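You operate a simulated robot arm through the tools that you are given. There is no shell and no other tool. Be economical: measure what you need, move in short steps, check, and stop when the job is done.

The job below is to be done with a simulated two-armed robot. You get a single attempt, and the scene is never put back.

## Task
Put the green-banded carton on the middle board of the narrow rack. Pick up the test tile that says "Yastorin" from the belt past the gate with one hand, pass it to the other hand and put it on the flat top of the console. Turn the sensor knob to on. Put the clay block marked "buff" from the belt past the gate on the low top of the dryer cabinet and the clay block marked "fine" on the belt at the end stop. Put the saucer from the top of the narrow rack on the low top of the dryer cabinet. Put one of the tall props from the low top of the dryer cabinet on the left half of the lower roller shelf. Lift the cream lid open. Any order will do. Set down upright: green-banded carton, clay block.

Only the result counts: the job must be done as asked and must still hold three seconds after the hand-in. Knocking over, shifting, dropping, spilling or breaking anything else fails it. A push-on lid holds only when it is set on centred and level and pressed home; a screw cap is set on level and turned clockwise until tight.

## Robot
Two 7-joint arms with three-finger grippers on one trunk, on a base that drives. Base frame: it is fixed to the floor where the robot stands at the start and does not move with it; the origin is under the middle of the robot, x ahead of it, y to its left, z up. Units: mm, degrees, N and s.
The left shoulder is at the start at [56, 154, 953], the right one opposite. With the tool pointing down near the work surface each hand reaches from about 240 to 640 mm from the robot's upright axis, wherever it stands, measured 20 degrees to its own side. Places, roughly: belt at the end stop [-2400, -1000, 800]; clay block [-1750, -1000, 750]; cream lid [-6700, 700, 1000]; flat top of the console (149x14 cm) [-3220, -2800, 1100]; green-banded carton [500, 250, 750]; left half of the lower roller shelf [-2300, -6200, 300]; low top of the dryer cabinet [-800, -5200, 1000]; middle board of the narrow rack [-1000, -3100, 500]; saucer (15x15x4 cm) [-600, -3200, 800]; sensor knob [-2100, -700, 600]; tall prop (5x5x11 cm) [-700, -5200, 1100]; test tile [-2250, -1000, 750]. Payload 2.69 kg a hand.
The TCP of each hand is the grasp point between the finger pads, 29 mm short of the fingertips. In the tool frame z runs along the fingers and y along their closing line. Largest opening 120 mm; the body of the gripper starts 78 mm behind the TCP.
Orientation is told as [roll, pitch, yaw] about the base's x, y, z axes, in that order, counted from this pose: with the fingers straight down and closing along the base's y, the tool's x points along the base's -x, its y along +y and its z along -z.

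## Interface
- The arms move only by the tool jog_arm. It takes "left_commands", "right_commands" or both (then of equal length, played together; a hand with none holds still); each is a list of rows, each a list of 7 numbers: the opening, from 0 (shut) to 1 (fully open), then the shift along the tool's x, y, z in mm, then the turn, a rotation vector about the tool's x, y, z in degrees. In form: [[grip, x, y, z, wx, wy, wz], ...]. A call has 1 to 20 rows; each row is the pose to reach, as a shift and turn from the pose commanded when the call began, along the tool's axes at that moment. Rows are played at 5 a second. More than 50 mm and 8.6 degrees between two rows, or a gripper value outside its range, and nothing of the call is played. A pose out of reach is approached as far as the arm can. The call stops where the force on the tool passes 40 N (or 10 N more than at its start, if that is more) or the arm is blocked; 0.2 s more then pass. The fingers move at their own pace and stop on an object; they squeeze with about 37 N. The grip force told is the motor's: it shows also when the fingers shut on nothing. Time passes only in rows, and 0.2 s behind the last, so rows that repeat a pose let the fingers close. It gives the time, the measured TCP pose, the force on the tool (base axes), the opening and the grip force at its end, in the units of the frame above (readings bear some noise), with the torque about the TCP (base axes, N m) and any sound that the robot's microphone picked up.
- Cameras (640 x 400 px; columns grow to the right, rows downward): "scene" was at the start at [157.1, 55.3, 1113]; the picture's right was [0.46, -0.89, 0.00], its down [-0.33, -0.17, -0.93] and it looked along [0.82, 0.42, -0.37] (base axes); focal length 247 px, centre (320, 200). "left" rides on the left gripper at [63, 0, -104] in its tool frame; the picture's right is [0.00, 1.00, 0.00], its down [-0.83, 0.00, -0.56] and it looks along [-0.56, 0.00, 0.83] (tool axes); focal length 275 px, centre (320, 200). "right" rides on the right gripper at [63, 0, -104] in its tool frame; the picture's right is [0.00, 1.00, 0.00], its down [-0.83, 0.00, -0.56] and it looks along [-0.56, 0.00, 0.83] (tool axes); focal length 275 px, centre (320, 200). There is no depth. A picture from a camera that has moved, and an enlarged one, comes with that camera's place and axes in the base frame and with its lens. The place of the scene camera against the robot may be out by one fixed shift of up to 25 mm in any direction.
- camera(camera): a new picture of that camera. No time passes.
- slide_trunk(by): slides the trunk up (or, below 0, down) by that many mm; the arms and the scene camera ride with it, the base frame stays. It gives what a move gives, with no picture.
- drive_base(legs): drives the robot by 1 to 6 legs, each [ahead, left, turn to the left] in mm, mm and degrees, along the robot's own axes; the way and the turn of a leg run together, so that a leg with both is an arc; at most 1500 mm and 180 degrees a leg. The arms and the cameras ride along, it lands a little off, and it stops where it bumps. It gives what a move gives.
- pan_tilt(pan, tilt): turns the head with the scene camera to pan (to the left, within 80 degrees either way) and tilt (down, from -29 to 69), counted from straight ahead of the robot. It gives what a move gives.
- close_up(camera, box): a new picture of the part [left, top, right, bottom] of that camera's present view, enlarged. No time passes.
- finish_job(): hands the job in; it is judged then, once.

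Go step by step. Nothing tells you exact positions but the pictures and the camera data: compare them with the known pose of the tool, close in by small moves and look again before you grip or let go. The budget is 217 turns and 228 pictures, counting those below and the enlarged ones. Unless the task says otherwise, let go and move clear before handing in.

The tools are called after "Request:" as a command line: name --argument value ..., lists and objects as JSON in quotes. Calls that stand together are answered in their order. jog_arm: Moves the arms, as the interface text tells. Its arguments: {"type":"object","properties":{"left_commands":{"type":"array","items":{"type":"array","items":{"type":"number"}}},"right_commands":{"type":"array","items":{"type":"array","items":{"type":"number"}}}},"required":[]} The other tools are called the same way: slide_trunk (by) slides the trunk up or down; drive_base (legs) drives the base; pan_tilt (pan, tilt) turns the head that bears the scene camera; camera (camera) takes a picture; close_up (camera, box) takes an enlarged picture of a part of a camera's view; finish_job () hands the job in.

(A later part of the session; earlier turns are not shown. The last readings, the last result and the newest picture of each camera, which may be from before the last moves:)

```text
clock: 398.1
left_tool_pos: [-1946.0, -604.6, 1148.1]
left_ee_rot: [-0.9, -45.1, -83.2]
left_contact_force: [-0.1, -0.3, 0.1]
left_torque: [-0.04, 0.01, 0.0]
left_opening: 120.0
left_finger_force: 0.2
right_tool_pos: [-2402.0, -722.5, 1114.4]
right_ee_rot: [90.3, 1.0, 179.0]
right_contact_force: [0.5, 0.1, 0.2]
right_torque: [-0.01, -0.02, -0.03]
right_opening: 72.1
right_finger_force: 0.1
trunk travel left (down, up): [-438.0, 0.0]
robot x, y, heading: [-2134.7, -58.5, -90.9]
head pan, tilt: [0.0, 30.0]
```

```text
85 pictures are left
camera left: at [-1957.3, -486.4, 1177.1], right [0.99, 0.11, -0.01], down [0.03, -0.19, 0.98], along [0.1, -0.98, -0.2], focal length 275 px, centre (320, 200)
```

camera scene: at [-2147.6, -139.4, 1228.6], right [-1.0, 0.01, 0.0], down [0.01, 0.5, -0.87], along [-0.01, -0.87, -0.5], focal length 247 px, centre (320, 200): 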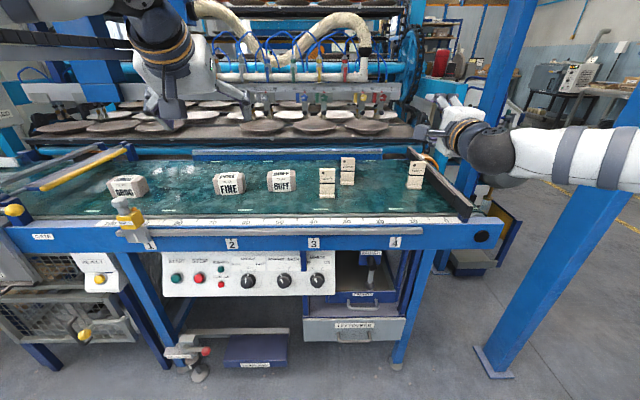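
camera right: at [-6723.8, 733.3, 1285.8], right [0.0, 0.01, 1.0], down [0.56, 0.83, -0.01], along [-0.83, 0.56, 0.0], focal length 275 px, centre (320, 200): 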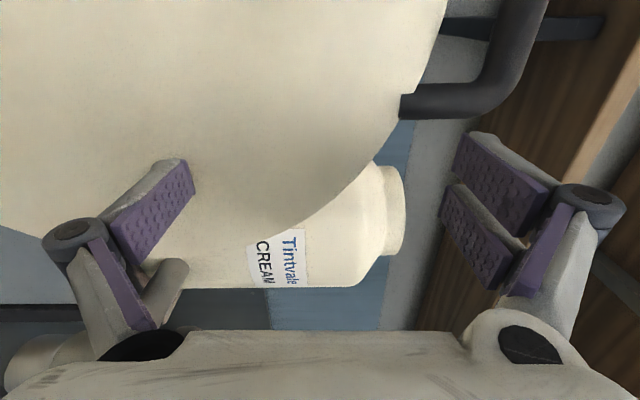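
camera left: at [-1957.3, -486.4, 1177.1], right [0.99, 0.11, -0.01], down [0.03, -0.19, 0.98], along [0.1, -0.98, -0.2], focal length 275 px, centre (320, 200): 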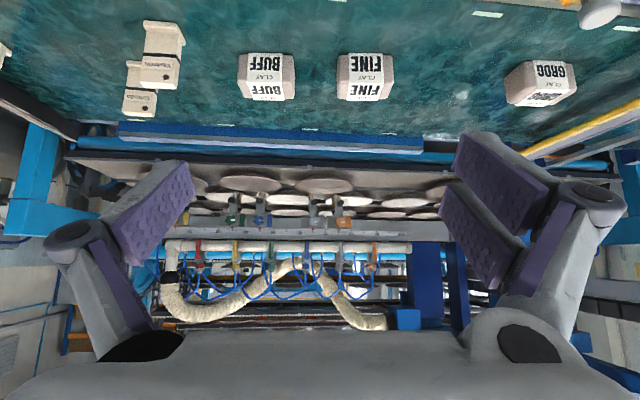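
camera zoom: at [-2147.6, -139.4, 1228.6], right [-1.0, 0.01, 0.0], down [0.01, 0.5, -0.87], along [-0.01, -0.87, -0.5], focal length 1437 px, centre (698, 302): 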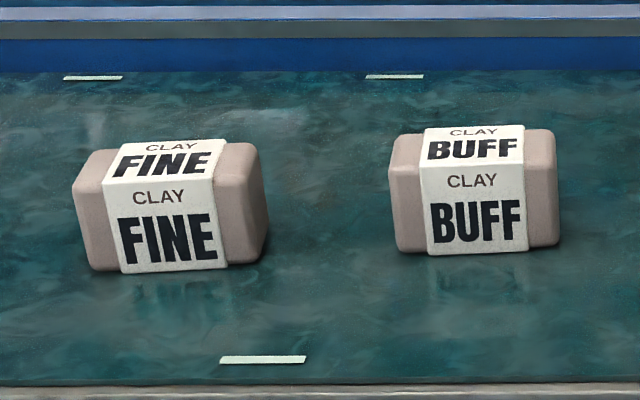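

The blocks are about 117×57×68 mm, so they must be gripped front-to-back with the fingers straight down. I turn the left hand to that pose.

Request:
jog_arm --left_commands '[[1, 0, 0, 0, 0, 7.5, 0], [1, 0, 0, 0, 0, 15, 0], [1, 0, 0, 0, 0, 22.5, 0], [1, 0, 0, 0, 0, 30, 0], [1, 0, 0, 0, 0, 37.5, 0], [1, 0, 0, 0, 0, 45, 0]]'

Request:
jog_arm --left_commands '[[1, 0, 0, 0, 0, 0, -8.2], [1, 0, 0, 0, 0, 0, -16.4], [1, 0, 0, 0, 0, 0, -24.5], [1, 0, 0, 0, 0, 0, -32.7], [1, 0, 0, 0, 0, 0, -40.9], [1, 0, 0, 0, 0, 0, -49.1], [1, 0, 0, 0, 0, 0, -57.3], [1, 0, 0, 0, 0, 0, -65.5], [1, 0, 0, 0, 0, 0, -73.6], [1, 0, 0, 0, 0, 0, -81.8], [1, 0, 0, 0, 0, 0, -90]]'

Request:
camera --camera "left"

```text
clock: 399.6
left_tool_pos: [-1938.6, -556.0, 1129.5]
left_ee_rot: [-0.5, -3.4, -83.8]
left_contact_force: [-0.1, 0.7, -0.1]
left_torque: [0.02, -0.04, 0.0]
left_opening: 120.1
left_finger_force: 0.0
left hand out of reach, approached as far as the arm can: row 5, 6
right_tool_pos: [-2401.2, -722.4, 1113.0]
right_ee_rot: [90.2, 0.9, 178.9]
right_contact_force: [-0.4, 0.1, -0.6]
right_torque: [-0.01, -0.01, 0.03]
right_opening: 71.9
right_finger_force: 0.1
trunk travel left (down, up): [-438.0, 0.0]
robot x, y, heading: [-2137.6, -57.6, -90.7]
head pan, tilt: [0.0, 30.0]
```

```text
clock: 401.9
left_tool_pos: [-1940.2, -555.0, 1128.8]
left_ee_rot: [-3.7, 0.5, 6.3]
left_contact_force: [0.7, -0.1, 0.3]
left_torque: [-0.09, 0.01, -0.02]
left_opening: 120.2
left_finger_force: 0.0
right_tool_pos: [-2404.1, -721.4, 1114.7]
right_ee_rot: [90.2, 0.8, 178.8]
right_contact_force: [0.9, -0.7, 0.4]
right_torque: [0.01, -0.02, 0.03]
right_opening: 71.9
right_finger_force: 0.0
trunk travel left (down, up): [-438.0, 0.0]
robot x, y, heading: [-2135.5, -61.3, -90.9]
head pan, tilt: [0.0, 30.0]
```

```text
84 pictures are left
camera left: at [-2000.6, -555.0, 1234.1], right [-0.11, 0.99, -0.06], down [0.83, 0.13, 0.55], along [0.55, 0.0, -0.84], focal length 275 px, centre (320, 200)
```

left: 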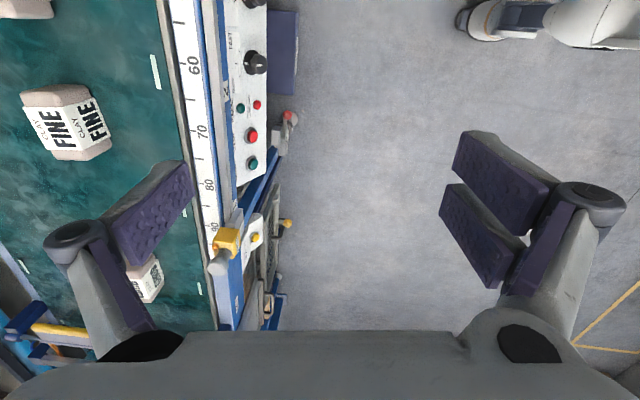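

The two views put the belt top at z≈792 (FINE centre about (−1825, −959)) and the sensor knob at about (−2145, −738, 562). I do the knob first: back off, extend the right hand, lower the trunk, and line up.

Request:
drive_base --legs '[[-260, 257, 0.8]]'

Request:
jog_arm --right_commands '[[0.6, 0, 0, 38, 0, 0, 0], [0.6, 0, 0, 75, 0, 0, 0], [0.6, 0, 0, 75, 0, 0, 0]]'

Request:
slide_trunk --by -200

Request:
jog_arm --right_commands '[[0.6, 0, -40, -4, 0, 0, 0], [0.6, 0, -80, -8, 0, 0, 0], [0.6, 0, -120, -12, 0, 0, 0], [0.6, 0, -160, -16, 0, 0, 0], [0.6, 0, -200, -20, 0, 0, 0], [0.6, 0, -240, -24, 0, 0, 0], [0.6, 0, -280, -28, 0, 0, 0], [0.6, 0, -320, -30, 0, 0, 0], [0.6, 0, -350, -30, 0, 0, 0], [0.6, 0, -350, -30, 0, 0, 0]]'

Request:
camera --camera "right"

```text
clock: 404.5
left_tool_pos: [-1681.7, -298.3, 1128.1]
left_ee_rot: [-3.8, 0.7, 7.1]
left_contact_force: [-0.3, 0.2, 0.6]
left_torque: [0.02, -0.02, 0.04]
left_opening: 119.7
left_finger_force: 0.1
right_tool_pos: [-2143.4, -472.0, 1113.6]
right_ee_rot: [90.2, 0.9, 179.8]
right_contact_force: [0.2, -0.4, 0.1]
right_torque: [-0.03, 0.01, 0.0]
right_opening: 72.1
right_finger_force: 0.1
trunk travel left (down, up): [-438.0, 0.0]
robot x, y, heading: [-1884.9, 192.8, -89.9]
head pan, tilt: [0.0, 30.0]
```

```text
clock: 405.3
left_tool_pos: [-1681.7, -296.2, 1129.3]
left_ee_rot: [-3.8, 0.6, 7.0]
left_contact_force: [0.5, 0.4, -1.0]
left_torque: [-0.02, -0.02, 0.0]
left_opening: 119.7
left_finger_force: 0.0
right_tool_pos: [-2142.5, -546.4, 1115.1]
right_ee_rot: [90.4, 1.0, 179.9]
right_contact_force: [0.9, 0.6, 0.3]
right_torque: [-0.01, -0.05, 0.0]
right_opening: 72.0
right_finger_force: 0.1
trunk travel left (down, up): [-438.0, 0.0]
robot x, y, heading: [-1889.6, 198.8, -89.8]
head pan, tilt: [0.0, 30.0]
```

```text
clock: 407.4
left_tool_pos: [-1682.1, -298.2, 929.0]
left_ee_rot: [-3.7, 0.6, 7.1]
left_contact_force: [-1.0, 0.3, -0.1]
left_torque: [0.0, -0.03, -0.02]
left_opening: 120.0
left_finger_force: 0.0
right_tool_pos: [-2143.0, -546.4, 915.4]
right_ee_rot: [90.2, 0.8, 179.7]
right_contact_force: [-0.1, -0.1, -1.0]
right_torque: [0.0, -0.01, -0.02]
right_opening: 71.7
right_finger_force: 0.1
trunk travel left (down, up): [-238.0, 200.0]
robot x, y, heading: [-1883.1, 195.3, -90.0]
head pan, tilt: [0.0, 30.0]
```

```text
clock: 409.6
left_tool_pos: [-1681.9, -298.2, 929.2]
left_ee_rot: [-3.7, 0.6, 7.1]
left_contact_force: [-0.4, -0.2, 0.1]
left_torque: [0.01, 0.0, -0.05]
left_opening: 119.9
left_finger_force: 0.0
right_tool_pos: [-2139.2, -518.0, 563.5]
right_ee_rot: [90.2, 0.9, 180.0]
right_contact_force: [-0.9, -0.4, -0.7]
right_torque: [0.03, 0.02, 0.02]
right_opening: 72.0
right_finger_force: 0.0
trunk travel left (down, up): [-238.0, 200.0]
robot x, y, heading: [-1885.8, 191.9, -89.9]
head pan, tilt: [0.0, 30.0]
```

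```text
83 pictures are left
camera right: at [-2075.5, -414.1, 564.7], right [-0.01, 0.0, 1.0], down [-0.83, 0.56, -0.01], along [-0.56, -0.83, 0.0], focal length 275 px, centre (320, 200)
```

right: 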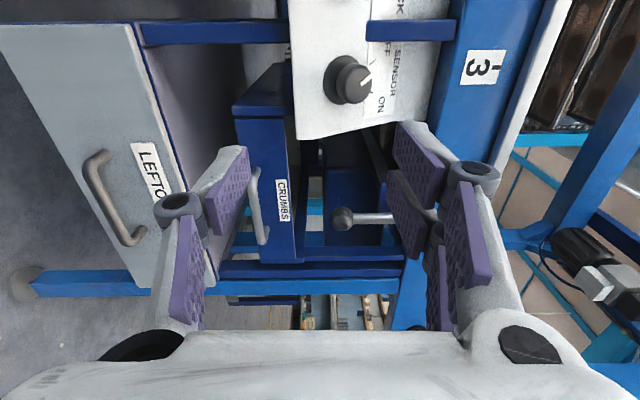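

The knob is in view at about (−2135, −720, 600). I raise the hand, pre-turn it 40° counter-clockwise, and come nearer.

Request:
jog_arm --right_commands '[[0.6, 2, 9, 0, 0, 0, -8], [0.6, 4, 18, 0, 0, 0, -16], [0.6, 5, 27, 0, 0, 0, -24], [0.6, 5, 36, 0, 0, 0, -32], [0.6, 5, 36, 0, 0, 0, -40], [0.6, 5, 36, 0, 0, 0, -40]]'

Request:
drive_base --legs '[[90, 0, 0]]'

Request:
camera --camera "right"

```text
clock: 411.0
left_tool_pos: [-1681.6, -296.8, 929.1]
left_ee_rot: [-3.7, 0.6, 7.1]
left_contact_force: [-0.3, 1.0, 0.1]
left_torque: [-0.01, -0.04, -0.03]
left_opening: 120.1
left_finger_force: 0.0
right_tool_pos: [-2131.7, -518.6, 601.2]
right_ee_rot: [90.3, -39.2, 179.6]
right_contact_force: [-0.4, 0.4, 0.4]
right_torque: [0.0, -0.03, -0.03]
right_opening: 71.8
right_finger_force: 0.0
trunk travel left (down, up): [-238.0, 200.0]
robot x, y, heading: [-1887.6, 195.4, -90.1]
head pan, tilt: [0.0, 30.0]
```

```text
clock: 412.1
left_tool_pos: [-1680.8, -388.5, 928.7]
left_ee_rot: [-3.6, 0.6, 7.1]
left_contact_force: [-0.1, -0.5, -0.4]
left_torque: [0.02, -0.01, -0.01]
left_opening: 119.8
left_finger_force: 0.1
right_tool_pos: [-2129.9, -609.7, 601.0]
right_ee_rot: [90.2, -39.0, 179.8]
right_contact_force: [0.2, -0.5, 0.4]
right_torque: [0.01, 0.01, -0.02]
right_opening: 72.2
right_finger_force: 0.0
trunk travel left (down, up): [-238.0, 200.0]
robot x, y, heading: [-1885.6, 104.3, -89.6]
head pan, tilt: [0.0, 30.0]
```

```text
82 pictures are left
camera right: at [-2082.3, -506.0, 560.2], right [0.63, 0.0, 0.77], down [-0.64, 0.56, 0.53], along [-0.43, -0.83, 0.36], focal length 275 px, centre (320, 200)
```

right: 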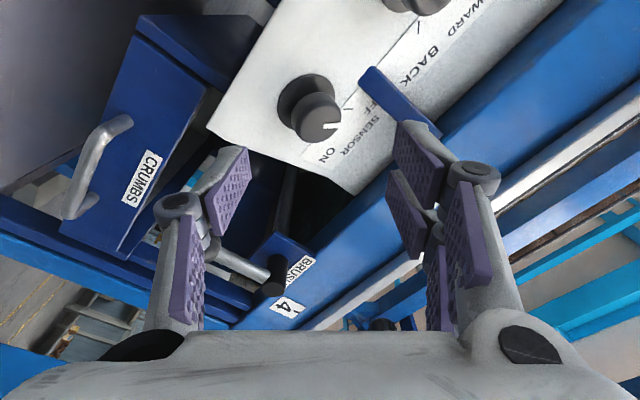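

The knob is at about (−2144, 611); a blue bracket lies to its east, so I'd better start the grip vertical and turn from there. I test the wrist range in free space.

Request:
jog_arm --right_commands '[[0.6, -17, -1, 0, 0, 0, 8.4], [0.6, -17, -1, 0, 0, 0, 16.8], [0.6, -17, -1, 0, 0, 0, 25.2], [0.6, -17, -1, 0, 0, 0, 33.6], [0.6, -17, -1, 0, 0, 0, 42], [0.6, -17, -1, 0, 0, 0, 50.4], [0.6, -17, -1, 0, 0, 0, 58.8], [0.6, -17, -1, 0, 0, 0, 67.2], [0.6, -17, -1, 0, 0, 0, 75.6], [0.6, -17, -1, 0, 0, 0, 84], [0.6, -17, -1, 0, 0, 0, 92.4], [0.6, -17, -1, 0, 0, 0, 100.8], [0.6, -17, -1, 0, 0, 0, 107], [0.6, -17, -1, 0, 0, 0, 98.6], [0.6, -17, -1, 0, 0, 0, 90.2], [0.6, -17, -1, 0, 0, 0, 81.8], [0.6, -17, -1, 0, 0, 0, 73.4], [0.6, -17, -1, 0, 0, 0, 65], [0.6, -17, -1, 0, 0, 0, 56.6], [0.6, -17, -1, 0, 0, 0, 48.2]]'

Request:
jog_arm --right_commands '[[0.6, 0, 0, 0, 0, 0, -8], [0.6, 0, 0, 0, 0, 0, -8]]'

Request:
camera --camera "right"

```text
clock: 416.3
left_tool_pos: [-1680.2, -387.9, 928.6]
left_ee_rot: [-3.7, 0.6, 7.2]
left_contact_force: [0.5, -0.1, 0.5]
left_torque: [0.04, -0.05, 0.02]
left_opening: 120.0
left_finger_force: 0.1
right_tool_pos: [-2144.4, -608.7, 612.2]
right_ee_rot: [90.2, 9.0, 179.9]
right_contact_force: [0.1, 0.1, 0.5]
right_torque: [0.0, -0.03, 0.0]
right_opening: 72.3
right_finger_force: 0.0
trunk travel left (down, up): [-238.0, 200.0]
robot x, y, heading: [-1884.4, 102.4, -89.7]
head pan, tilt: [0.0, 30.0]
```

```text
clock: 416.9
left_tool_pos: [-1680.8, -387.1, 930.0]
left_ee_rot: [-3.7, 0.6, 7.2]
left_contact_force: [-0.3, -0.1, 0.8]
left_torque: [0.02, 0.0, -0.01]
left_opening: 119.8
left_finger_force: 0.1
right_tool_pos: [-2143.7, -608.4, 611.1]
right_ee_rot: [90.3, 1.1, 180.0]
right_contact_force: [0.6, -0.2, 0.0]
right_torque: [0.03, 0.01, -0.01]
right_opening: 72.1
right_finger_force: 0.0
trunk travel left (down, up): [-238.0, 200.0]
robot x, y, heading: [-1886.1, 105.7, -89.4]
head pan, tilt: [0.0, 30.0]
```

```text
81 pictures are left
camera right: at [-2081.4, -505.4, 611.6], right [-0.01, 0.0, 1.0], down [-0.83, 0.56, -0.01], along [-0.56, -0.83, 0.0], focal length 275 px, centre (320, 200)
```

right: 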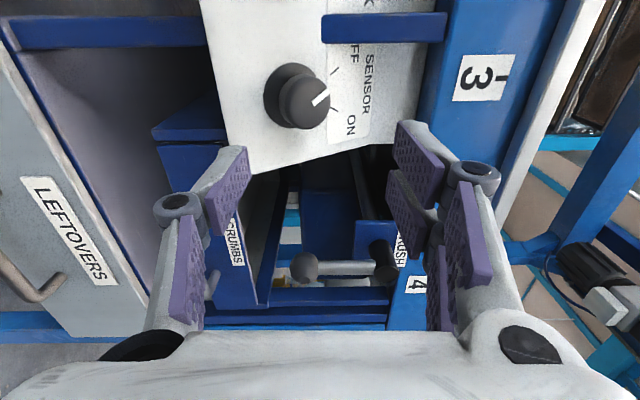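

The wrist range is fine. The knob face is at about (−2136, −722, 599). I correct sideways, drive in, and check.

Request:
jog_arm --right_commands '[[0.6, 4, -6, 0, 0, 0, 0], [0.6, 8, -11, 0, 0, 0, 0], [0.6, 8, -11, 0, 0, 0, 0]]'

Request:
drive_base --legs '[[80, 0, 0]]'

Request:
camera --camera "right"

```text
clock: 417.7
left_tool_pos: [-1680.8, -389.3, 928.7]
left_ee_rot: [-3.7, 0.7, 7.2]
left_contact_force: [0.2, 0.7, 0.0]
left_torque: [0.02, 0.03, -0.01]
left_opening: 120.0
left_finger_force: 0.1
right_tool_pos: [-2136.9, -607.7, 600.8]
right_ee_rot: [90.2, 1.0, 179.9]
right_contact_force: [-0.2, 0.4, 0.0]
right_torque: [0.01, 0.01, 0.02]
right_opening: 72.0
right_finger_force: 0.1
trunk travel left (down, up): [-238.0, 200.0]
robot x, y, heading: [-1891.4, 103.0, -89.8]
head pan, tilt: [0.0, 30.0]
```

```text
clock: 418.8
left_tool_pos: [-1681.0, -468.7, 929.0]
left_ee_rot: [-3.7, 0.7, 7.2]
left_contact_force: [-0.7, -0.7, -0.1]
left_torque: [0.01, 0.0, -0.02]
left_opening: 119.9
left_finger_force: 0.0
right_tool_pos: [-2136.4, -690.3, 599.8]
right_ee_rot: [90.2, 1.1, 179.9]
right_contact_force: [0.1, -1.3, -0.1]
right_torque: [0.0, -0.02, -0.03]
right_opening: 71.9
right_finger_force: 0.0
trunk travel left (down, up): [-238.0, 200.0]
robot x, y, heading: [-1887.2, 22.1, -89.9]
head pan, tilt: [0.0, 30.0]
```

```text
80 pictures are left
camera right: at [-2073.5, -585.2, 600.5], right [-0.02, 0.0, 1.0], down [-0.83, 0.56, -0.02], along [-0.56, -0.83, 0.0], focal length 275 px, centre (320, 200)
```

right: 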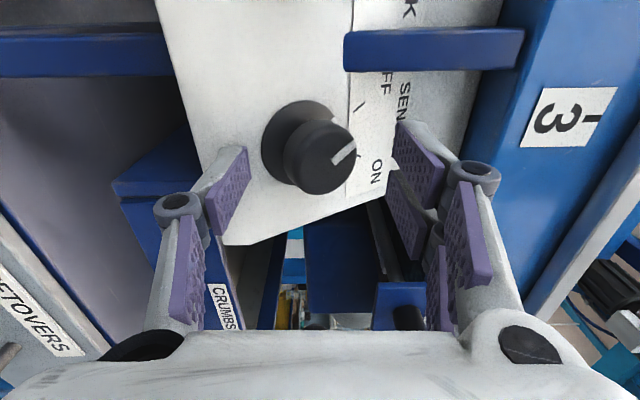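

Aligned; the tips are level with the knob face. I advance 18 mm, close on it, turn clockwise 66°, then open.

Request:
jog_arm --right_commands '[[0.6, 0, 3, 9, 0, 0, 0], [0.6, 0, 3, 18, 0, 0, 0], [0.3, 0, 3, 18, 0, 0, 0], [0, 0, 3, 18, 0, 0, 0], [0, 0, 3, 18, 0, 0, 0]]'

Request:
camera --camera "right"

```text
clock: 419.8
left_tool_pos: [-1681.0, -466.2, 930.6]
left_ee_rot: [-3.9, 0.5, 7.1]
left_contact_force: [0.2, 0.0, -0.7]
left_torque: [0.03, 0.02, 0.02]
left_opening: 120.2
left_finger_force: 0.0
right_tool_pos: [-2135.0, -702.0, 596.4]
right_ee_rot: [89.2, 1.1, -180.0]
right_contact_force: [-0.2, 24.6, 6.0]
right_torque: [0.95, 0.18, -0.26]
right_opening: 49.4
right_finger_force: 44.9
trunk travel left (down, up): [-238.0, 200.0]
robot x, y, heading: [-1884.0, 22.0, -89.9]
head pan, tilt: [0.0, 30.0]
stopped in row 5 (right hand): the force on the tool passed its limit at 43 N (the readings are from after the stop); the commanded pose is now the measured one
```

```text
79 pictures are left
camera right: at [-2073.0, -597.8, 598.2], right [-0.01, -0.01, 1.0], down [-0.83, 0.56, -0.01], along [-0.56, -0.83, -0.02], focal length 275 px, centre (320, 200)
```

right: 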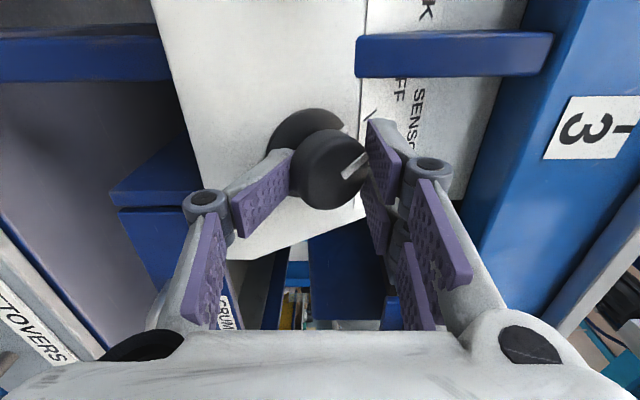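

Request:
jog_arm --right_commands '[[0, 0, 0, -4, 0, 0, 0], [0, 0, 0, -4, 0, 0, 8], [0, 0, 0, -4, 0, 0, 16], [0, 0, 0, -4, 0, 0, 24], [0, 0, 0, -4, 0, 0, 32], [0, 0, 0, -4, 0, 0, 40], [0, 0, 0, -4, 0, 0, 48], [0, 0, 0, -4, 0, 0, 56], [0, 0, 0, -4, 0, 0, 64], [0, 0, 0, -4, 0, 0, 64]]'

Request:
camera --camera "right"

```text
clock: 420.9
left_tool_pos: [-1681.6, -466.8, 931.1]
left_ee_rot: [-3.9, 0.6, 6.9]
left_contact_force: [0.5, -0.4, 0.4]
left_torque: [0.0, 0.02, -0.01]
left_opening: 119.7
left_finger_force: 0.0
right_tool_pos: [-2139.3, -695.7, 597.3]
right_ee_rot: [89.5, 24.0, 179.5]
right_contact_force: [2.0, 28.1, 14.0]
right_torque: [1.23, 0.99, -0.92]
right_opening: 43.2
right_finger_force: 44.8
trunk travel left (down, up): [-238.0, 200.0]
robot x, y, heading: [-1885.0, 21.4, -89.9]
head pan, tilt: [0.0, 30.0]
stopped in row 5 (right hand): the force on the tool passed its limit at 42 N (the readings are from after the stop); the commanded pose is now the measured one
```

```text
78 pictures are left
camera right: at [-2081.0, -592.9, 622.7], right [-0.4, 0.0, 0.92], down [-0.76, 0.56, -0.33], along [-0.51, -0.83, -0.23], focal length 275 px, centre (320, 200)
```

right: 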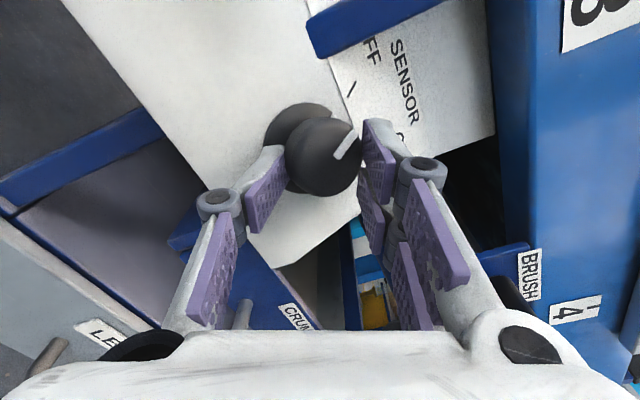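

The knob turns with the hand (about 24° so far) but the squeeze pushes the hand back. I ease the squeeze a little and go on turning.

Request:
jog_arm --right_commands '[[0.35, 0, 0, -2, 0, 0, 0], [0.34, 0, 0, -2, 0, 0, 7], [0.34, 0, 0, -2, 0, 0, 14], [0.34, 0, 0, -2, 0, 0, 21], [0.34, 0, 0, -2, 0, 0, 28], [0.34, 0, 0, -2, 0, 0, 35], [0.34, 0, 0, -2, 0, 0, 42], [0.34, 0, 0, -2, 0, 0, 48]]'

Request:
camera --camera "right"

```text
clock: 422.7
left_tool_pos: [-1682.4, -466.7, 929.8]
left_ee_rot: [-3.8, 0.5, 7.2]
left_contact_force: [0.6, 0.2, -0.2]
left_torque: [0.0, -0.01, 0.0]
left_opening: 119.9
left_finger_force: 0.0
right_tool_pos: [-2137.0, -698.7, 599.0]
right_ee_rot: [89.9, 72.3, 179.8]
right_contact_force: [6.2, 9.2, 6.9]
right_torque: [-0.03, -0.19, 0.3]
right_opening: 44.4
right_finger_force: 2.2
trunk travel left (down, up): [-238.0, 200.0]
robot x, y, heading: [-1887.7, 21.0, -89.6]
head pan, tilt: [0.0, 30.0]
```

```text
77 pictures are left
camera right: at [-2117.5, -594.3, 659.4], right [-0.95, 0.0, 0.31], down [-0.25, 0.56, -0.79], along [-0.17, -0.83, -0.53], focal length 275 px, centre (320, 200)
```

right: 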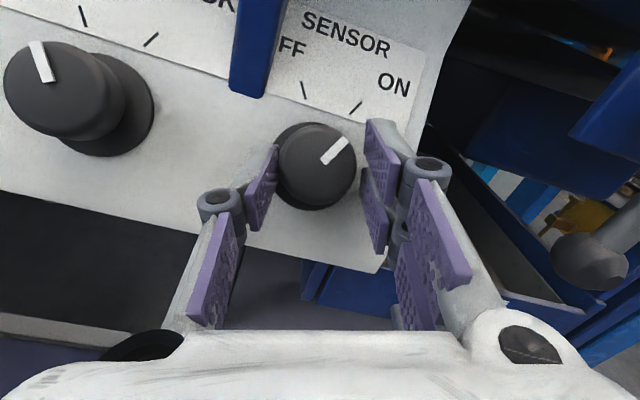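

The pointer now stands at ON. I open and draw back, then check.

Request:
jog_arm --right_commands '[[0.6, 0, 0, 0, 0, 0, 0], [0.6, 0, 0, 0, 0, 0, 0], [0.6, 0, 0, -30, 0, 0, 0], [0.6, 0, 0, -70, 0, 0, 0]]'

Request:
drive_base --legs '[[-100, 0, 0]]'

Request:
camera --camera "right"

```text
clock: 423.7
left_tool_pos: [-1682.3, -469.5, 928.6]
left_ee_rot: [-3.7, 0.6, 7.2]
left_contact_force: [-0.2, -0.9, 0.6]
left_torque: [0.01, -0.02, 0.02]
left_opening: 119.9
left_finger_force: 0.1
right_tool_pos: [-2136.7, -628.3, 594.8]
right_ee_rot: [87.9, 72.3, 177.7]
right_contact_force: [0.6, 0.2, 0.3]
right_torque: [0.03, -0.01, 0.02]
right_opening: 72.0
right_finger_force: 0.1
trunk travel left (down, up): [-238.0, 200.0]
robot x, y, heading: [-1882.3, 25.3, -89.8]
head pan, tilt: [0.0, 30.0]
```

```text
clock: 424.8
left_tool_pos: [-1682.3, -368.8, 929.0]
left_ee_rot: [-3.8, 0.6, 6.9]
left_contact_force: [-0.1, 0.3, 0.0]
left_torque: [-0.05, 0.02, 0.0]
left_opening: 120.0
left_finger_force: 0.1
right_tool_pos: [-2139.6, -527.2, 594.9]
right_ee_rot: [87.9, 72.2, 177.5]
right_contact_force: [0.1, 1.2, 0.1]
right_torque: [-0.01, -0.02, -0.02]
right_opening: 72.1
right_finger_force: 0.0
trunk travel left (down, up): [-238.0, 200.0]
robot x, y, heading: [-1883.8, 121.9, -90.0]
head pan, tilt: [0.0, 30.0]
```

```text
76 pictures are left
camera right: at [-2118.8, -423.4, 656.0], right [-0.95, 0.0, 0.31], down [-0.25, 0.57, -0.78], along [-0.18, -0.82, -0.54], focal length 275 px, centre (320, 200)
```

right: 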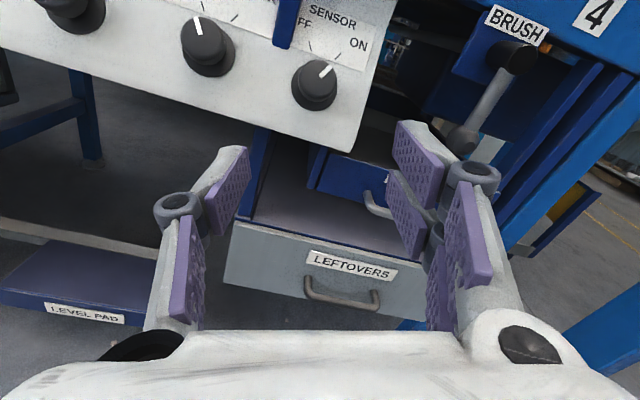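

The sensor knob points to ON. Now I raise the right hand and turn it into a grip pose (fingers down and inward, closing front-to-back), ready for the tile.

Request:
jog_arm --right_commands '[[0.6, 33, 11, -7, 7.35, -1.77, -1.77], [0.6, 67, 22, -13, 14.7, -3.53, -3.53], [0.6, 100, 33, -20, 22.05, -5.3, -5.3], [0.6, 133, 43, -27, 29.4, -7.07, -7.07], [0.6, 166, 54, -33, 36.75, -8.83, -8.83], [0.6, 200, 65, -40, 44.1, -10.6, -10.6], [0.6, 233, 76, -47, 51.45, -12.37, -12.37], [0.6, 266, 87, -53, 58.8, -14.13, -14.13], [0.6, 299, 98, -60, 66.15, -15.9, -15.9], [0.6, 333, 108, -67, 73.5, -17.67, -17.67], [0.6, 366, 119, -73, 80.85, -19.43, -19.43], [0.6, 399, 130, -80, 88.2, -21.2, -21.2], [0.6, 399, 130, -80, 88.2, -21.2, -21.2]]'

Request:
camera --camera "right"

```text
clock: 427.6
left_tool_pos: [-1682.0, -370.5, 927.4]
left_ee_rot: [-3.5, 0.6, 6.9]
left_contact_force: [0.9, 0.4, -1.3]
left_torque: [0.07, 0.04, 0.0]
left_opening: 119.9
left_finger_force: 0.1
right_tool_pos: [-2104.9, -416.0, 971.3]
right_ee_rot: [-1.2, 45.1, 178.8]
right_contact_force: [0.7, -0.9, -1.0]
right_torque: [0.04, 0.02, 0.05]
right_opening: 72.0
right_finger_force: 0.0
right hand out of reach, approached as far as the arm can: row 11, 12, 13
trunk travel left (down, up): [-238.0, 200.0]
robot x, y, heading: [-1883.1, 123.0, -90.2]
head pan, tilt: [0.0, 30.0]
```

```text
75 pictures are left
camera right: at [-2135.0, -417.8, 1089.9], right [0.0, -1.0, -0.01], down [-0.98, 0.01, -0.2], along [0.2, 0.01, -0.98], focal length 275 px, centre (320, 200)
```

right: 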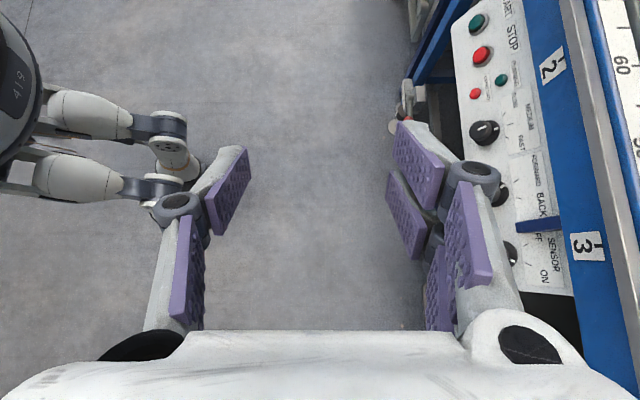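

The right hand is ready. Now FINE: I drive up to the belt so that the left hand comes near it.

Request:
drive_base --legs '[[482, -143, 0]]'

Request:
camera --camera "left"

Request:
camera --camera "right"

```text
clock: 430.6
left_tool_pos: [-1815.1, -854.5, 928.8]
left_ee_rot: [-3.7, 0.6, 7.5]
left_contact_force: [-0.1, -0.4, -1.1]
left_torque: [-0.01, 0.01, 0.01]
left_opening: 120.0
left_finger_force: 0.0
right_tool_pos: [-2237.6, -904.8, 972.3]
right_ee_rot: [-1.0, 45.1, 179.5]
right_contact_force: [0.5, 0.1, -0.3]
right_torque: [0.02, 0.0, -0.01]
right_opening: 71.9
right_finger_force: 0.0
trunk travel left (down, up): [-238.0, 200.0]
robot x, y, heading: [-2025.8, -363.2, -89.5]
head pan, tilt: [0.0, 30.0]
```

```text
74 pictures are left
camera left: at [-1876.6, -855.7, 1034.0], right [-0.13, 0.99, -0.06], down [0.83, 0.14, 0.55], along [0.55, 0.02, -0.84], focal length 275 px, centre (320, 200)
```

left: 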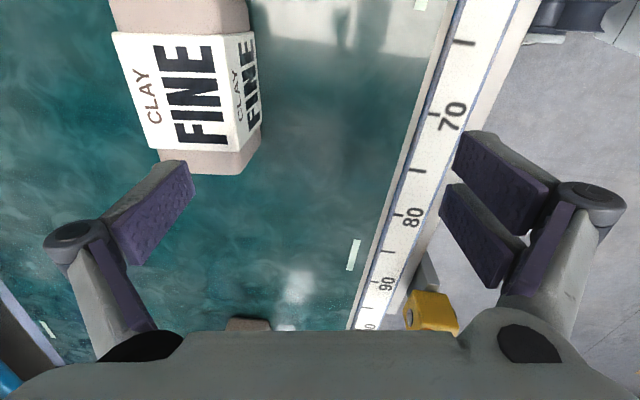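

```text
73 pictures are left
camera right: at [-2267.3, -906.4, 1090.8], right [0.01, -1.0, -0.01], down [-0.98, 0.0, -0.2], along [0.2, 0.01, -0.98], focal length 275 px, centre (320, 200)
```

right: 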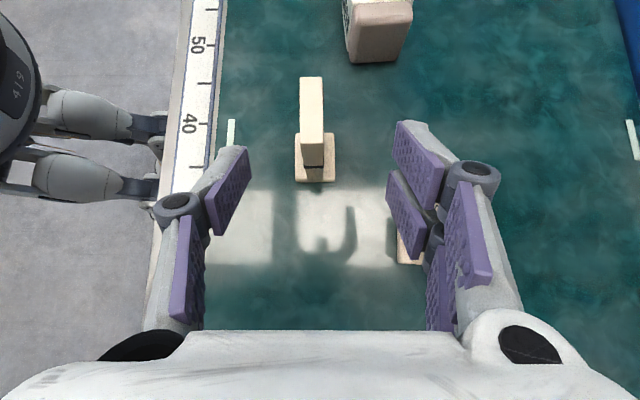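

FINE measures to centre (−1824, −946), top z 860. I move over it, go down and grip.

Request:
jog_arm --left_commands '[[1, 10, -45, 3, -1.8, 0, 0], [1, 20, -89, 6, -3.7, 0, 0], [1, 20, -88, 30, -3.7, 0, 0], [1, 20, -86, 57, -3.7, 0, 0], [1, 19, -84, 84, -3.7, 0, 0], [1, 19, -83, 105, -3.7, 0, 0], [0, 19, -83, 105, -3.7, 0, 0], [0, 19, -83, 105, -3.7, 0, 0], [0, 19, -83, 105, -3.7, 0, 0], [0, 19, -83, 105, -3.7, 0, 0]]'

Request:
camera --camera "left"

```text
clock: 432.3
left_tool_pos: [-1823.2, -950.7, 847.7]
left_ee_rot: [-0.2, 0.6, 7.7]
left_contact_force: [-3.4, 24.5, 57.8]
left_torque: [2.93, -0.71, 0.41]
left_opening: 54.9
left_finger_force: 45.2
left hand out of reach, approached as far as the arm can: row 2, 3, 5, 6, 7, 8
right_tool_pos: [-2238.5, -898.3, 976.1]
right_ee_rot: [-0.3, 45.2, 179.9]
right_contact_force: [0.1, 0.8, 0.5]
right_torque: [-0.05, -0.02, 0.01]
right_opening: 71.9
right_finger_force: 0.1
trunk travel left (down, up): [-238.0, 200.0]
robot x, y, heading: [-2023.6, -362.2, -89.4]
head pan, tilt: [0.0, 30.0]
stopped in row 8 (left hand): the force on the tool passed its limit at 54 N (the readings are from after the stop); the commanded pose is now the measured one
```

```text
72 pictures are left
camera left: at [-1884.6, -958.3, 952.9], right [-0.13, 0.99, 0.0], down [0.83, 0.11, 0.55], along [0.54, 0.07, -0.84], focal length 275 px, centre (320, 200)
```

left: 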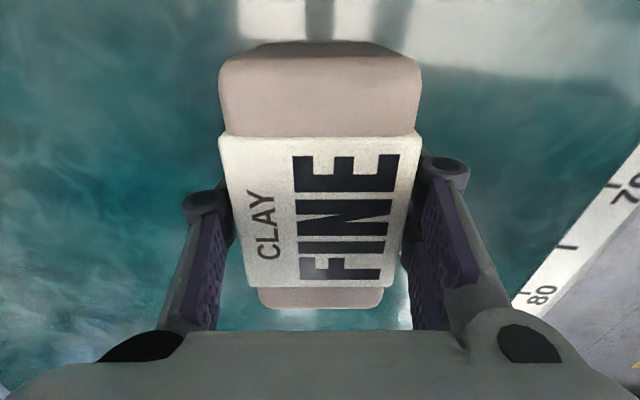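

It gripped with some upward push. I lift gently and check the hold.

Request:
jog_arm --left_commands '[[0, 0, 0, -5, 0, 0, 0], [0, 0, 0, -10, 0, 0, 0], [0, 0, 0, -20, 0, 0, 0], [0, 0, 0, -30, 0, 0, 0], [0, 0, 0, -42, 0, 0, 0], [0, 0, 0, -42, 0, 0, 0]]'

Request:
camera --camera "left"

```text
clock: 433.7
left_tool_pos: [-1823.4, -946.2, 874.7]
left_ee_rot: [0.5, 0.5, 7.5]
left_contact_force: [-0.6, 0.6, -6.6]
left_torque: [0.04, -0.06, 0.01]
left_opening: 54.8
left_finger_force: 37.2
left hand out of reach, approached as far as the arm can: row 3, 4, 5, 6
right_tool_pos: [-2237.4, -905.4, 972.9]
right_ee_rot: [-1.0, 45.1, 179.4]
right_contact_force: [0.1, 0.2, 0.0]
right_torque: [-0.03, 0.01, 0.01]
right_opening: 72.2
right_finger_force: 0.0
trunk travel left (down, up): [-238.0, 200.0]
robot x, y, heading: [-2021.4, -365.3, -89.4]
head pan, tilt: [0.0, 30.0]
```

```text
71 pictures are left
camera left: at [-1884.3, -954.0, 979.9], right [-0.13, 0.99, 0.01], down [0.83, 0.1, 0.55], along [0.54, 0.07, -0.84], focal length 275 px, centre (320, 200)
```

left: 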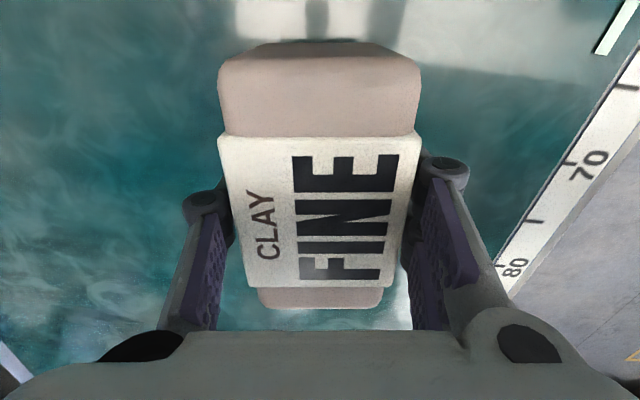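

FINE is held (6.6 N) and level. I raise the trunk 40 mm, back off from the belt, turn right and bring it round to the end-stop area.

Request:
slide_trunk --by 40

Request:
drive_base --legs '[[-165, 0, 0], [0, 0, -35.5], [117, -167, 0]]'

Request:
camera --camera "left"

Request:
pan_tilt --pan 15 --tilt 35

Request:
camera --camera "scene"

```text
clock: 434.5
left_tool_pos: [-1822.1, -940.1, 930.8]
left_ee_rot: [-1.8, 0.8, 7.7]
left_contact_force: [0.2, 0.1, -5.7]
left_torque: [-0.01, -0.04, 0.03]
left_opening: 54.6
left_finger_force: 37.2
right_tool_pos: [-2236.3, -903.2, 1012.7]
right_ee_rot: [-0.7, 45.3, 179.7]
right_contact_force: [-0.6, -0.7, -0.3]
right_torque: [0.02, 0.01, 0.01]
right_opening: 72.1
right_finger_force: 0.0
trunk travel left (down, up): [-278.0, 160.0]
robot x, y, heading: [-2020.3, -363.9, -89.6]
head pan, tilt: [0.0, 30.0]
```

```text
clock: 439.1
left_tool_pos: [-2402.7, -779.8, 932.1]
left_ee_rot: [-1.8, 0.8, -28.6]
left_contact_force: [-0.9, -0.4, -6.7]
left_torque: [-0.03, -0.02, 0.02]
left_opening: 54.7
left_finger_force: 36.9
right_tool_pos: [-2716.9, -506.3, 1012.8]
right_ee_rot: [-0.5, 45.1, 143.6]
right_contact_force: [-0.5, 1.2, 0.3]
right_torque: [0.0, 0.01, -0.01]
right_opening: 71.9
right_finger_force: 0.0
trunk travel left (down, up): [-278.0, 160.0]
robot x, y, heading: [-2223.4, -199.8, -125.7]
head pan, tilt: [0.0, 30.0]
```

```text
70 pictures are left
camera left: at [-2454.8, -747.0, 1036.8], right [0.48, 0.88, -0.03], down [0.74, -0.39, 0.54], along [0.46, -0.29, -0.84], focal length 275 px, centre (320, 200)
```

left: 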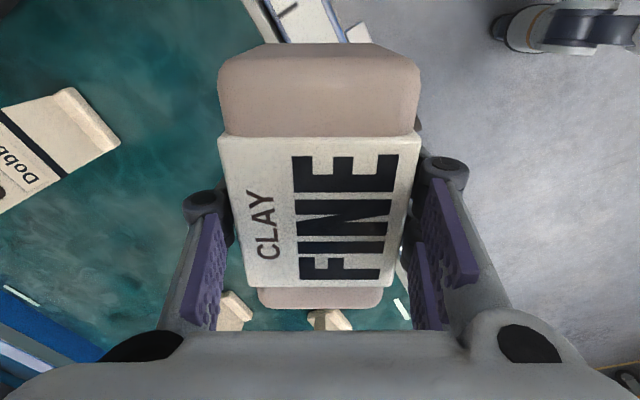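

```text
clock: 439.9
left_tool_pos: [-2403.3, -779.7, 931.3]
left_ee_rot: [-1.8, 0.8, -28.6]
left_contact_force: [-0.7, 0.3, -6.7]
left_torque: [0.01, 0.01, -0.02]
left_opening: 54.8
left_finger_force: 37.0
right_tool_pos: [-2715.3, -507.0, 1012.8]
right_ee_rot: [-0.5, 45.1, 143.6]
right_contact_force: [-0.2, -0.3, 0.1]
right_torque: [-0.05, 0.0, 0.01]
right_opening: 72.0
right_finger_force: 0.0
trunk travel left (down, up): [-278.0, 160.0]
robot x, y, heading: [-2223.1, -199.9, -125.6]
head pan, tilt: [15.0, 35.0]
```

```text
69 pictures are left
camera scene: at [-2324.3, -348.5, 1044.1], right [-0.94, 0.35, 0.0], down [0.2, 0.54, -0.82], along [-0.29, -0.77, -0.57], focal length 247 px, centre (320, 200)
```

scene: 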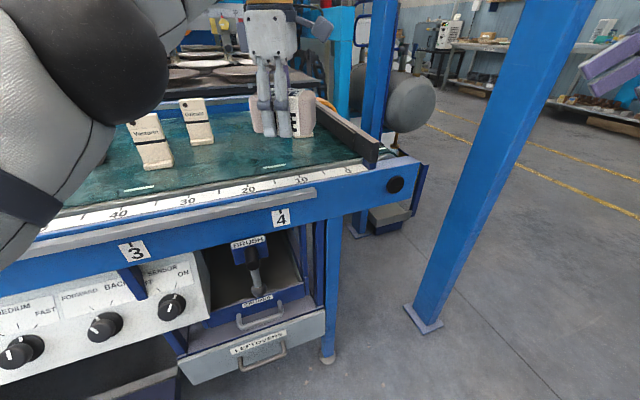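

I turn the block straight, then drive it in over the free place between the tiles and the end stop.

Request:
jog_arm --left_commands '[[0, 0, 0, 0, 0, 0, -7], [0, 0, 0, 0, 0, 0, -14], [0, 0, 0, 0, 0, 0, -21], [0, 0, 0, 0, 0, 0, -28], [0, 0, 0, 0, 0, 0, -32]]'

Request:
drive_base --legs '[[100, 92, 0]]'

Request:
camera --camera "left"

Request:
camera --camera "scene"

```text
clock: 441.1
left_tool_pos: [-2402.1, -780.2, 931.3]
left_ee_rot: [-1.1, 1.7, 3.4]
left_contact_force: [0.5, 0.1, -6.6]
left_torque: [0.0, 0.0, 0.0]
left_opening: 54.6
left_finger_force: 37.0
right_tool_pos: [-2716.9, -506.8, 1014.1]
right_ee_rot: [-0.5, 45.1, 143.6]
right_contact_force: [0.5, 1.0, 0.3]
right_torque: [-0.01, 0.0, -0.01]
right_opening: 72.0
right_finger_force: 0.0
trunk travel left (down, up): [-278.0, 160.0]
robot x, y, heading: [-2225.8, -198.1, -125.8]
head pan, tilt: [15.0, 35.0]
```

```text
clock: 442.5
left_tool_pos: [-2385.4, -918.8, 931.8]
left_ee_rot: [-1.1, 1.6, 3.2]
left_contact_force: [-0.3, -0.5, -6.2]
left_torque: [0.04, -0.02, 0.0]
left_opening: 54.7
left_finger_force: 36.8
right_tool_pos: [-2699.3, -644.0, 1013.9]
right_ee_rot: [-0.5, 45.1, 143.4]
right_contact_force: [0.7, 0.0, 0.6]
right_torque: [0.0, 0.02, -0.02]
right_opening: 71.8
right_finger_force: 0.1
trunk travel left (down, up): [-278.0, 160.0]
robot x, y, heading: [-2206.5, -340.4, -125.9]
head pan, tilt: [15.0, 35.0]
```

```text
68 pictures are left
camera left: at [-2446.4, -919.3, 1037.5], right [-0.05, 1.0, -0.02], down [0.85, 0.05, 0.53], along [0.53, 0.01, -0.85], focal length 275 px, centre (320, 200)
```

left: 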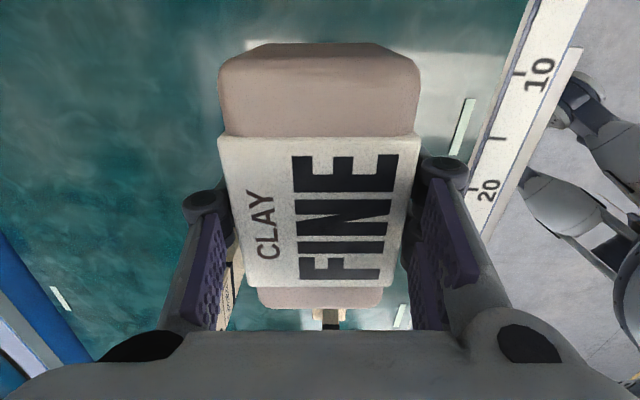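

```text
67 pictures are left
camera scene: at [-2307.5, -487.4, 1044.0], right [-0.93, 0.36, 0.0], down [0.2, 0.54, -0.82], along [-0.29, -0.77, -0.57], focal length 247 px, centre (320, 200)
```

scene: 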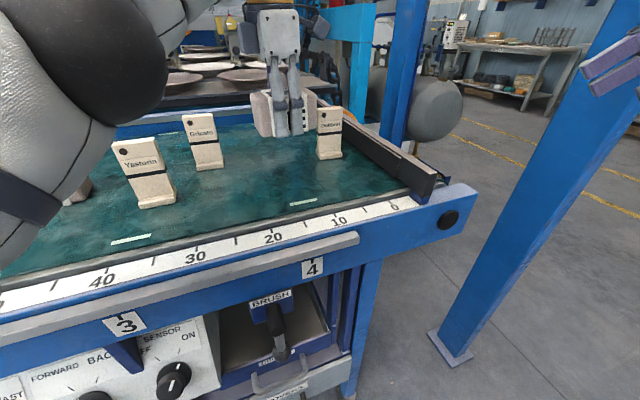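

Over the free spot. I lower the block to the belt.

Request:
jog_arm --left_commands '[[0, 0, 0, 14, 0, 0, 0], [0, 0, 0, 28, 0, 0, 0], [0, 0, 0, 42, 0, 0, 0], [0, 0, 0, 55, 0, 0, 0], [0, 0, 0, 65, 0, 0, 0], [0, 0, 0, 70, 0, 0, 0], [0, 0, 0, 74, 0, 0, 0], [0, 0, 0, 78, 0, 0, 0], [0, 0, 0, 82, 0, 0, 0], [0, 0, 0, 82, 0, 0, 0]]'

Request:
close_up --camera "scene" --box '[180, 60, 400, 230]'

```text
clock: 444.7
left_tool_pos: [-2390.1, -918.9, 849.6]
left_ee_rot: [-1.0, 1.8, 3.2]
left_contact_force: [-0.2, -0.5, -5.9]
left_torque: [-0.01, -0.04, -0.03]
left_opening: 54.5
left_finger_force: 37.0
right_tool_pos: [-2699.0, -644.2, 1013.8]
right_ee_rot: [-0.4, 45.1, 143.4]
right_contact_force: [0.2, -0.5, 0.2]
right_torque: [-0.01, -0.02, 0.0]
right_opening: 72.1
right_finger_force: 0.1
trunk travel left (down, up): [-278.0, 160.0]
robot x, y, heading: [-2206.0, -339.8, -125.6]
head pan, tilt: [15.0, 35.0]
```

```text
2.35 times, centred on (290, 145) of scene
camera zoom: at [-2307.5, -486.9, 1044.1], right [-0.93, 0.36, 0.0], down [0.2, 0.54, -0.82], along [-0.29, -0.77, -0.57], focal length 581 px, centre (391, 329)
```

zoom: 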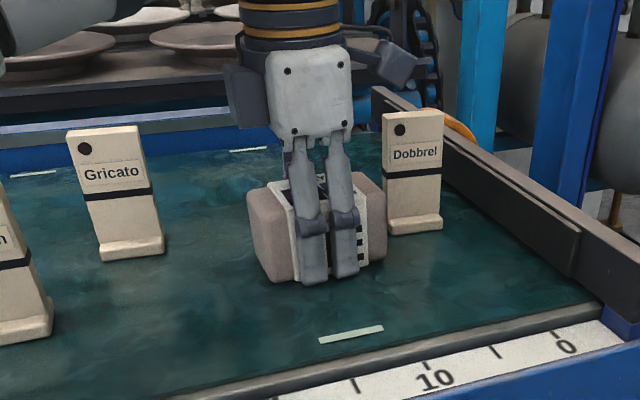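

Request:
jog_arm --left_commands '[[0, 0, 0, 3, 0, 0, 0], [0, 0, 0, 6, 0, 0, 0], [0, 0, 0, 9, 0, 0, 0], [0, 0, 0, 12, 0, 0, 0], [0, 0, 0, 14, 0, 0, 0], [0, 0, 0, 16, 0, 0, 0], [0, 0, 0, 18, 0, 0, 0], [0, 0, 0, 20, 0, 0, 0]]'

Request:
close_up --camera "scene" --box '[180, 60, 400, 230]'

```text
clock: 445.4
left_tool_pos: [-2390.1, -918.9, 848.1]
left_ee_rot: [-1.4, 2.2, 3.2]
left_contact_force: [3.7, 4.9, 13.3]
left_torque: [0.8, -0.53, -0.01]
left_opening: 54.7
left_finger_force: 37.1
right_tool_pos: [-2697.2, -642.4, 1014.6]
right_ee_rot: [-0.3, 45.1, 143.5]
right_contact_force: [1.1, 0.0, 0.3]
right_torque: [-0.01, -0.02, 0.0]
right_opening: 72.1
right_finger_force: 0.0
trunk travel left (down, up): [-278.0, 160.0]
robot x, y, heading: [-2207.3, -331.9, -125.8]
head pan, tilt: [15.0, 35.0]
stopped in row 3 (left hand): the force on the tool passed its limit at 44 N (the readings are from after the stop); the commanded pose is now the measured one
```

```text
2.35 times, centred on (290, 145) of scene
camera zoom: at [-2306.9, -485.5, 1044.3], right [-0.93, 0.35, 0.0], down [0.2, 0.54, -0.82], along [-0.29, -0.77, -0.57], focal length 581 px, centre (391, 329)
```

zoom: 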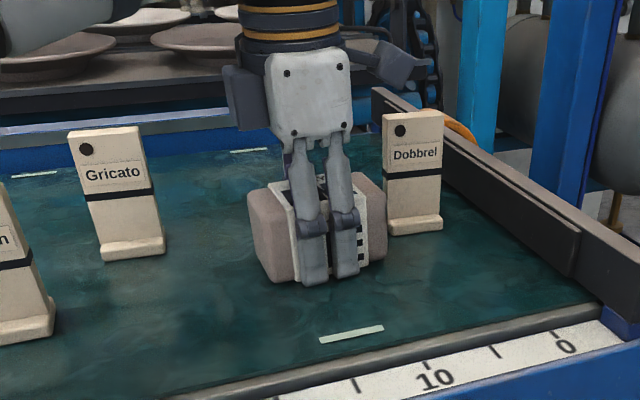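

Contact. I open and rise straight up.

Request:
jog_arm --left_commands '[[0.5, 0, 0, -2, 0, 0, 0], [0.6, 0, 0, -2, 0, 0, 0], [0.9, 0, 0, -2, 0, 0, 0], [0.9, 0, 0, -2, 0, 0, 0], [0.9, 0, 0, -25, 0, 0, 0], [0.9, 0, 0, -50, 0, 0, 0], [0.9, 0, 0, -80, 0, 0, 0], [0.9, 0, 0, -110, 0, 0, 0], [0.9, 0, 0, -130, 0, 0, 0]]'

Request:
close_up --camera "scene" --box '[180, 60, 400, 230]'

```text
clock: 447.4
left_tool_pos: [-2381.0, -904.7, 961.3]
left_ee_rot: [-1.4, 2.0, 3.1]
left_contact_force: [-0.4, -0.6, -0.1]
left_torque: [0.0, -0.02, -0.05]
left_opening: 108.1
left_finger_force: 0.0
left hand out of reach, approached as far as the arm can: row 8, 9
right_tool_pos: [-2700.0, -643.0, 1013.8]
right_ee_rot: [-0.5, 45.1, 143.5]
right_contact_force: [-0.5, 0.9, -0.6]
right_torque: [0.0, -0.01, 0.02]
right_opening: 72.0
right_finger_force: 0.1
trunk travel left (down, up): [-278.0, 160.0]
robot x, y, heading: [-2206.8, -337.2, -126.1]
head pan, tilt: [15.0, 35.0]
```

```text
2.35 times, centred on (290, 145) of scene
camera zoom: at [-2307.7, -486.7, 1044.1], right [-0.93, 0.36, 0.0], down [0.2, 0.54, -0.82], along [-0.29, -0.77, -0.57], focal length 581 px, centre (391, 329)
```

zoom: 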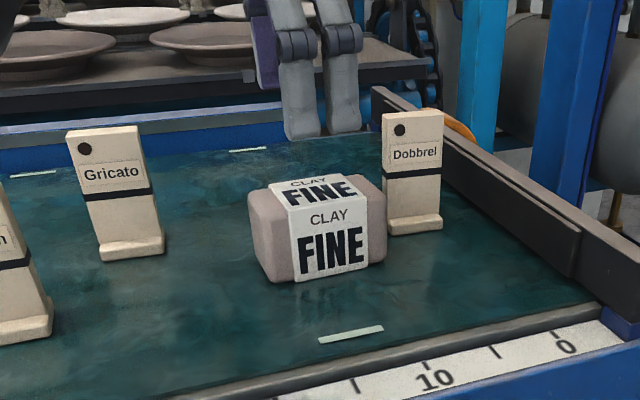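

FINE stands on the belt by the end stop. Next the tile Yastorin, at about (−2176, −899): I back off, square up, and bring the right hand to it.

Request:
drive_base --legs '[[-150, 0, 0], [0, 0, 36], [120, 77, 0]]'

Request:
slide_trunk --by -40

Request:
camera --camera "right"

```text
clock: 451.5
left_tool_pos: [-1850.6, -897.0, 960.2]
left_ee_rot: [-1.5, 2.1, 39.0]
left_contact_force: [0.8, -0.2, -0.7]
left_torque: [0.03, 0.04, -0.02]
left_opening: 108.0
left_finger_force: 0.0
right_tool_pos: [-2262.0, -870.5, 1012.7]
right_ee_rot: [-0.5, 45.1, 179.1]
right_contact_force: [0.2, -1.0, -0.3]
right_torque: [0.04, 0.01, 0.0]
right_opening: 71.7
right_finger_force: 0.0
trunk travel left (down, up): [-278.0, 160.0]
robot x, y, heading: [-2040.6, -335.3, -90.1]
head pan, tilt: [15.0, 35.0]
```

```text
clock: 452.3
left_tool_pos: [-1850.0, -896.7, 922.1]
left_ee_rot: [-1.5, 2.1, 39.0]
left_contact_force: [0.4, -0.1, 0.0]
left_torque: [-0.01, 0.0, 0.0]
left_opening: 108.0
left_finger_force: 0.0
right_tool_pos: [-2262.0, -869.0, 974.8]
right_ee_rot: [-0.3, 45.3, 179.3]
right_contact_force: [0.2, 0.5, -0.8]
right_torque: [-0.03, -0.01, -0.01]
right_opening: 72.1
right_finger_force: 0.0
trunk travel left (down, up): [-238.0, 200.0]
robot x, y, heading: [-2037.8, -332.4, -90.0]
head pan, tilt: [15.0, 35.0]
```

```text
63 pictures are left
camera right: at [-2292.2, -869.9, 1092.7], right [-0.01, -1.0, 0.0], down [-0.98, 0.01, -0.2], along [0.2, 0.0, -0.98], focal length 275 px, centre (320, 200)
```

right: 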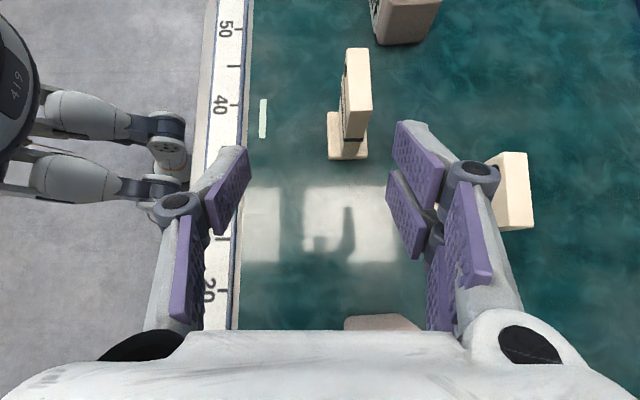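

Request:
close_up --camera "right" --box '[300, 30, 420, 180]'

```text
2.67 times, centred on (360, 105) of right
camera zoom: at [-2292.2, -869.9, 1092.7], right [-0.01, -1.0, 0.0], down [-0.98, 0.01, -0.2], along [0.2, 0.0, -0.98], focal length 734 px, centre (213, 453)
```

zoom: 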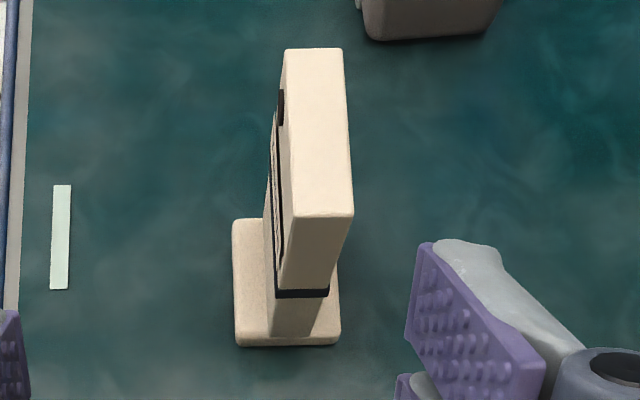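

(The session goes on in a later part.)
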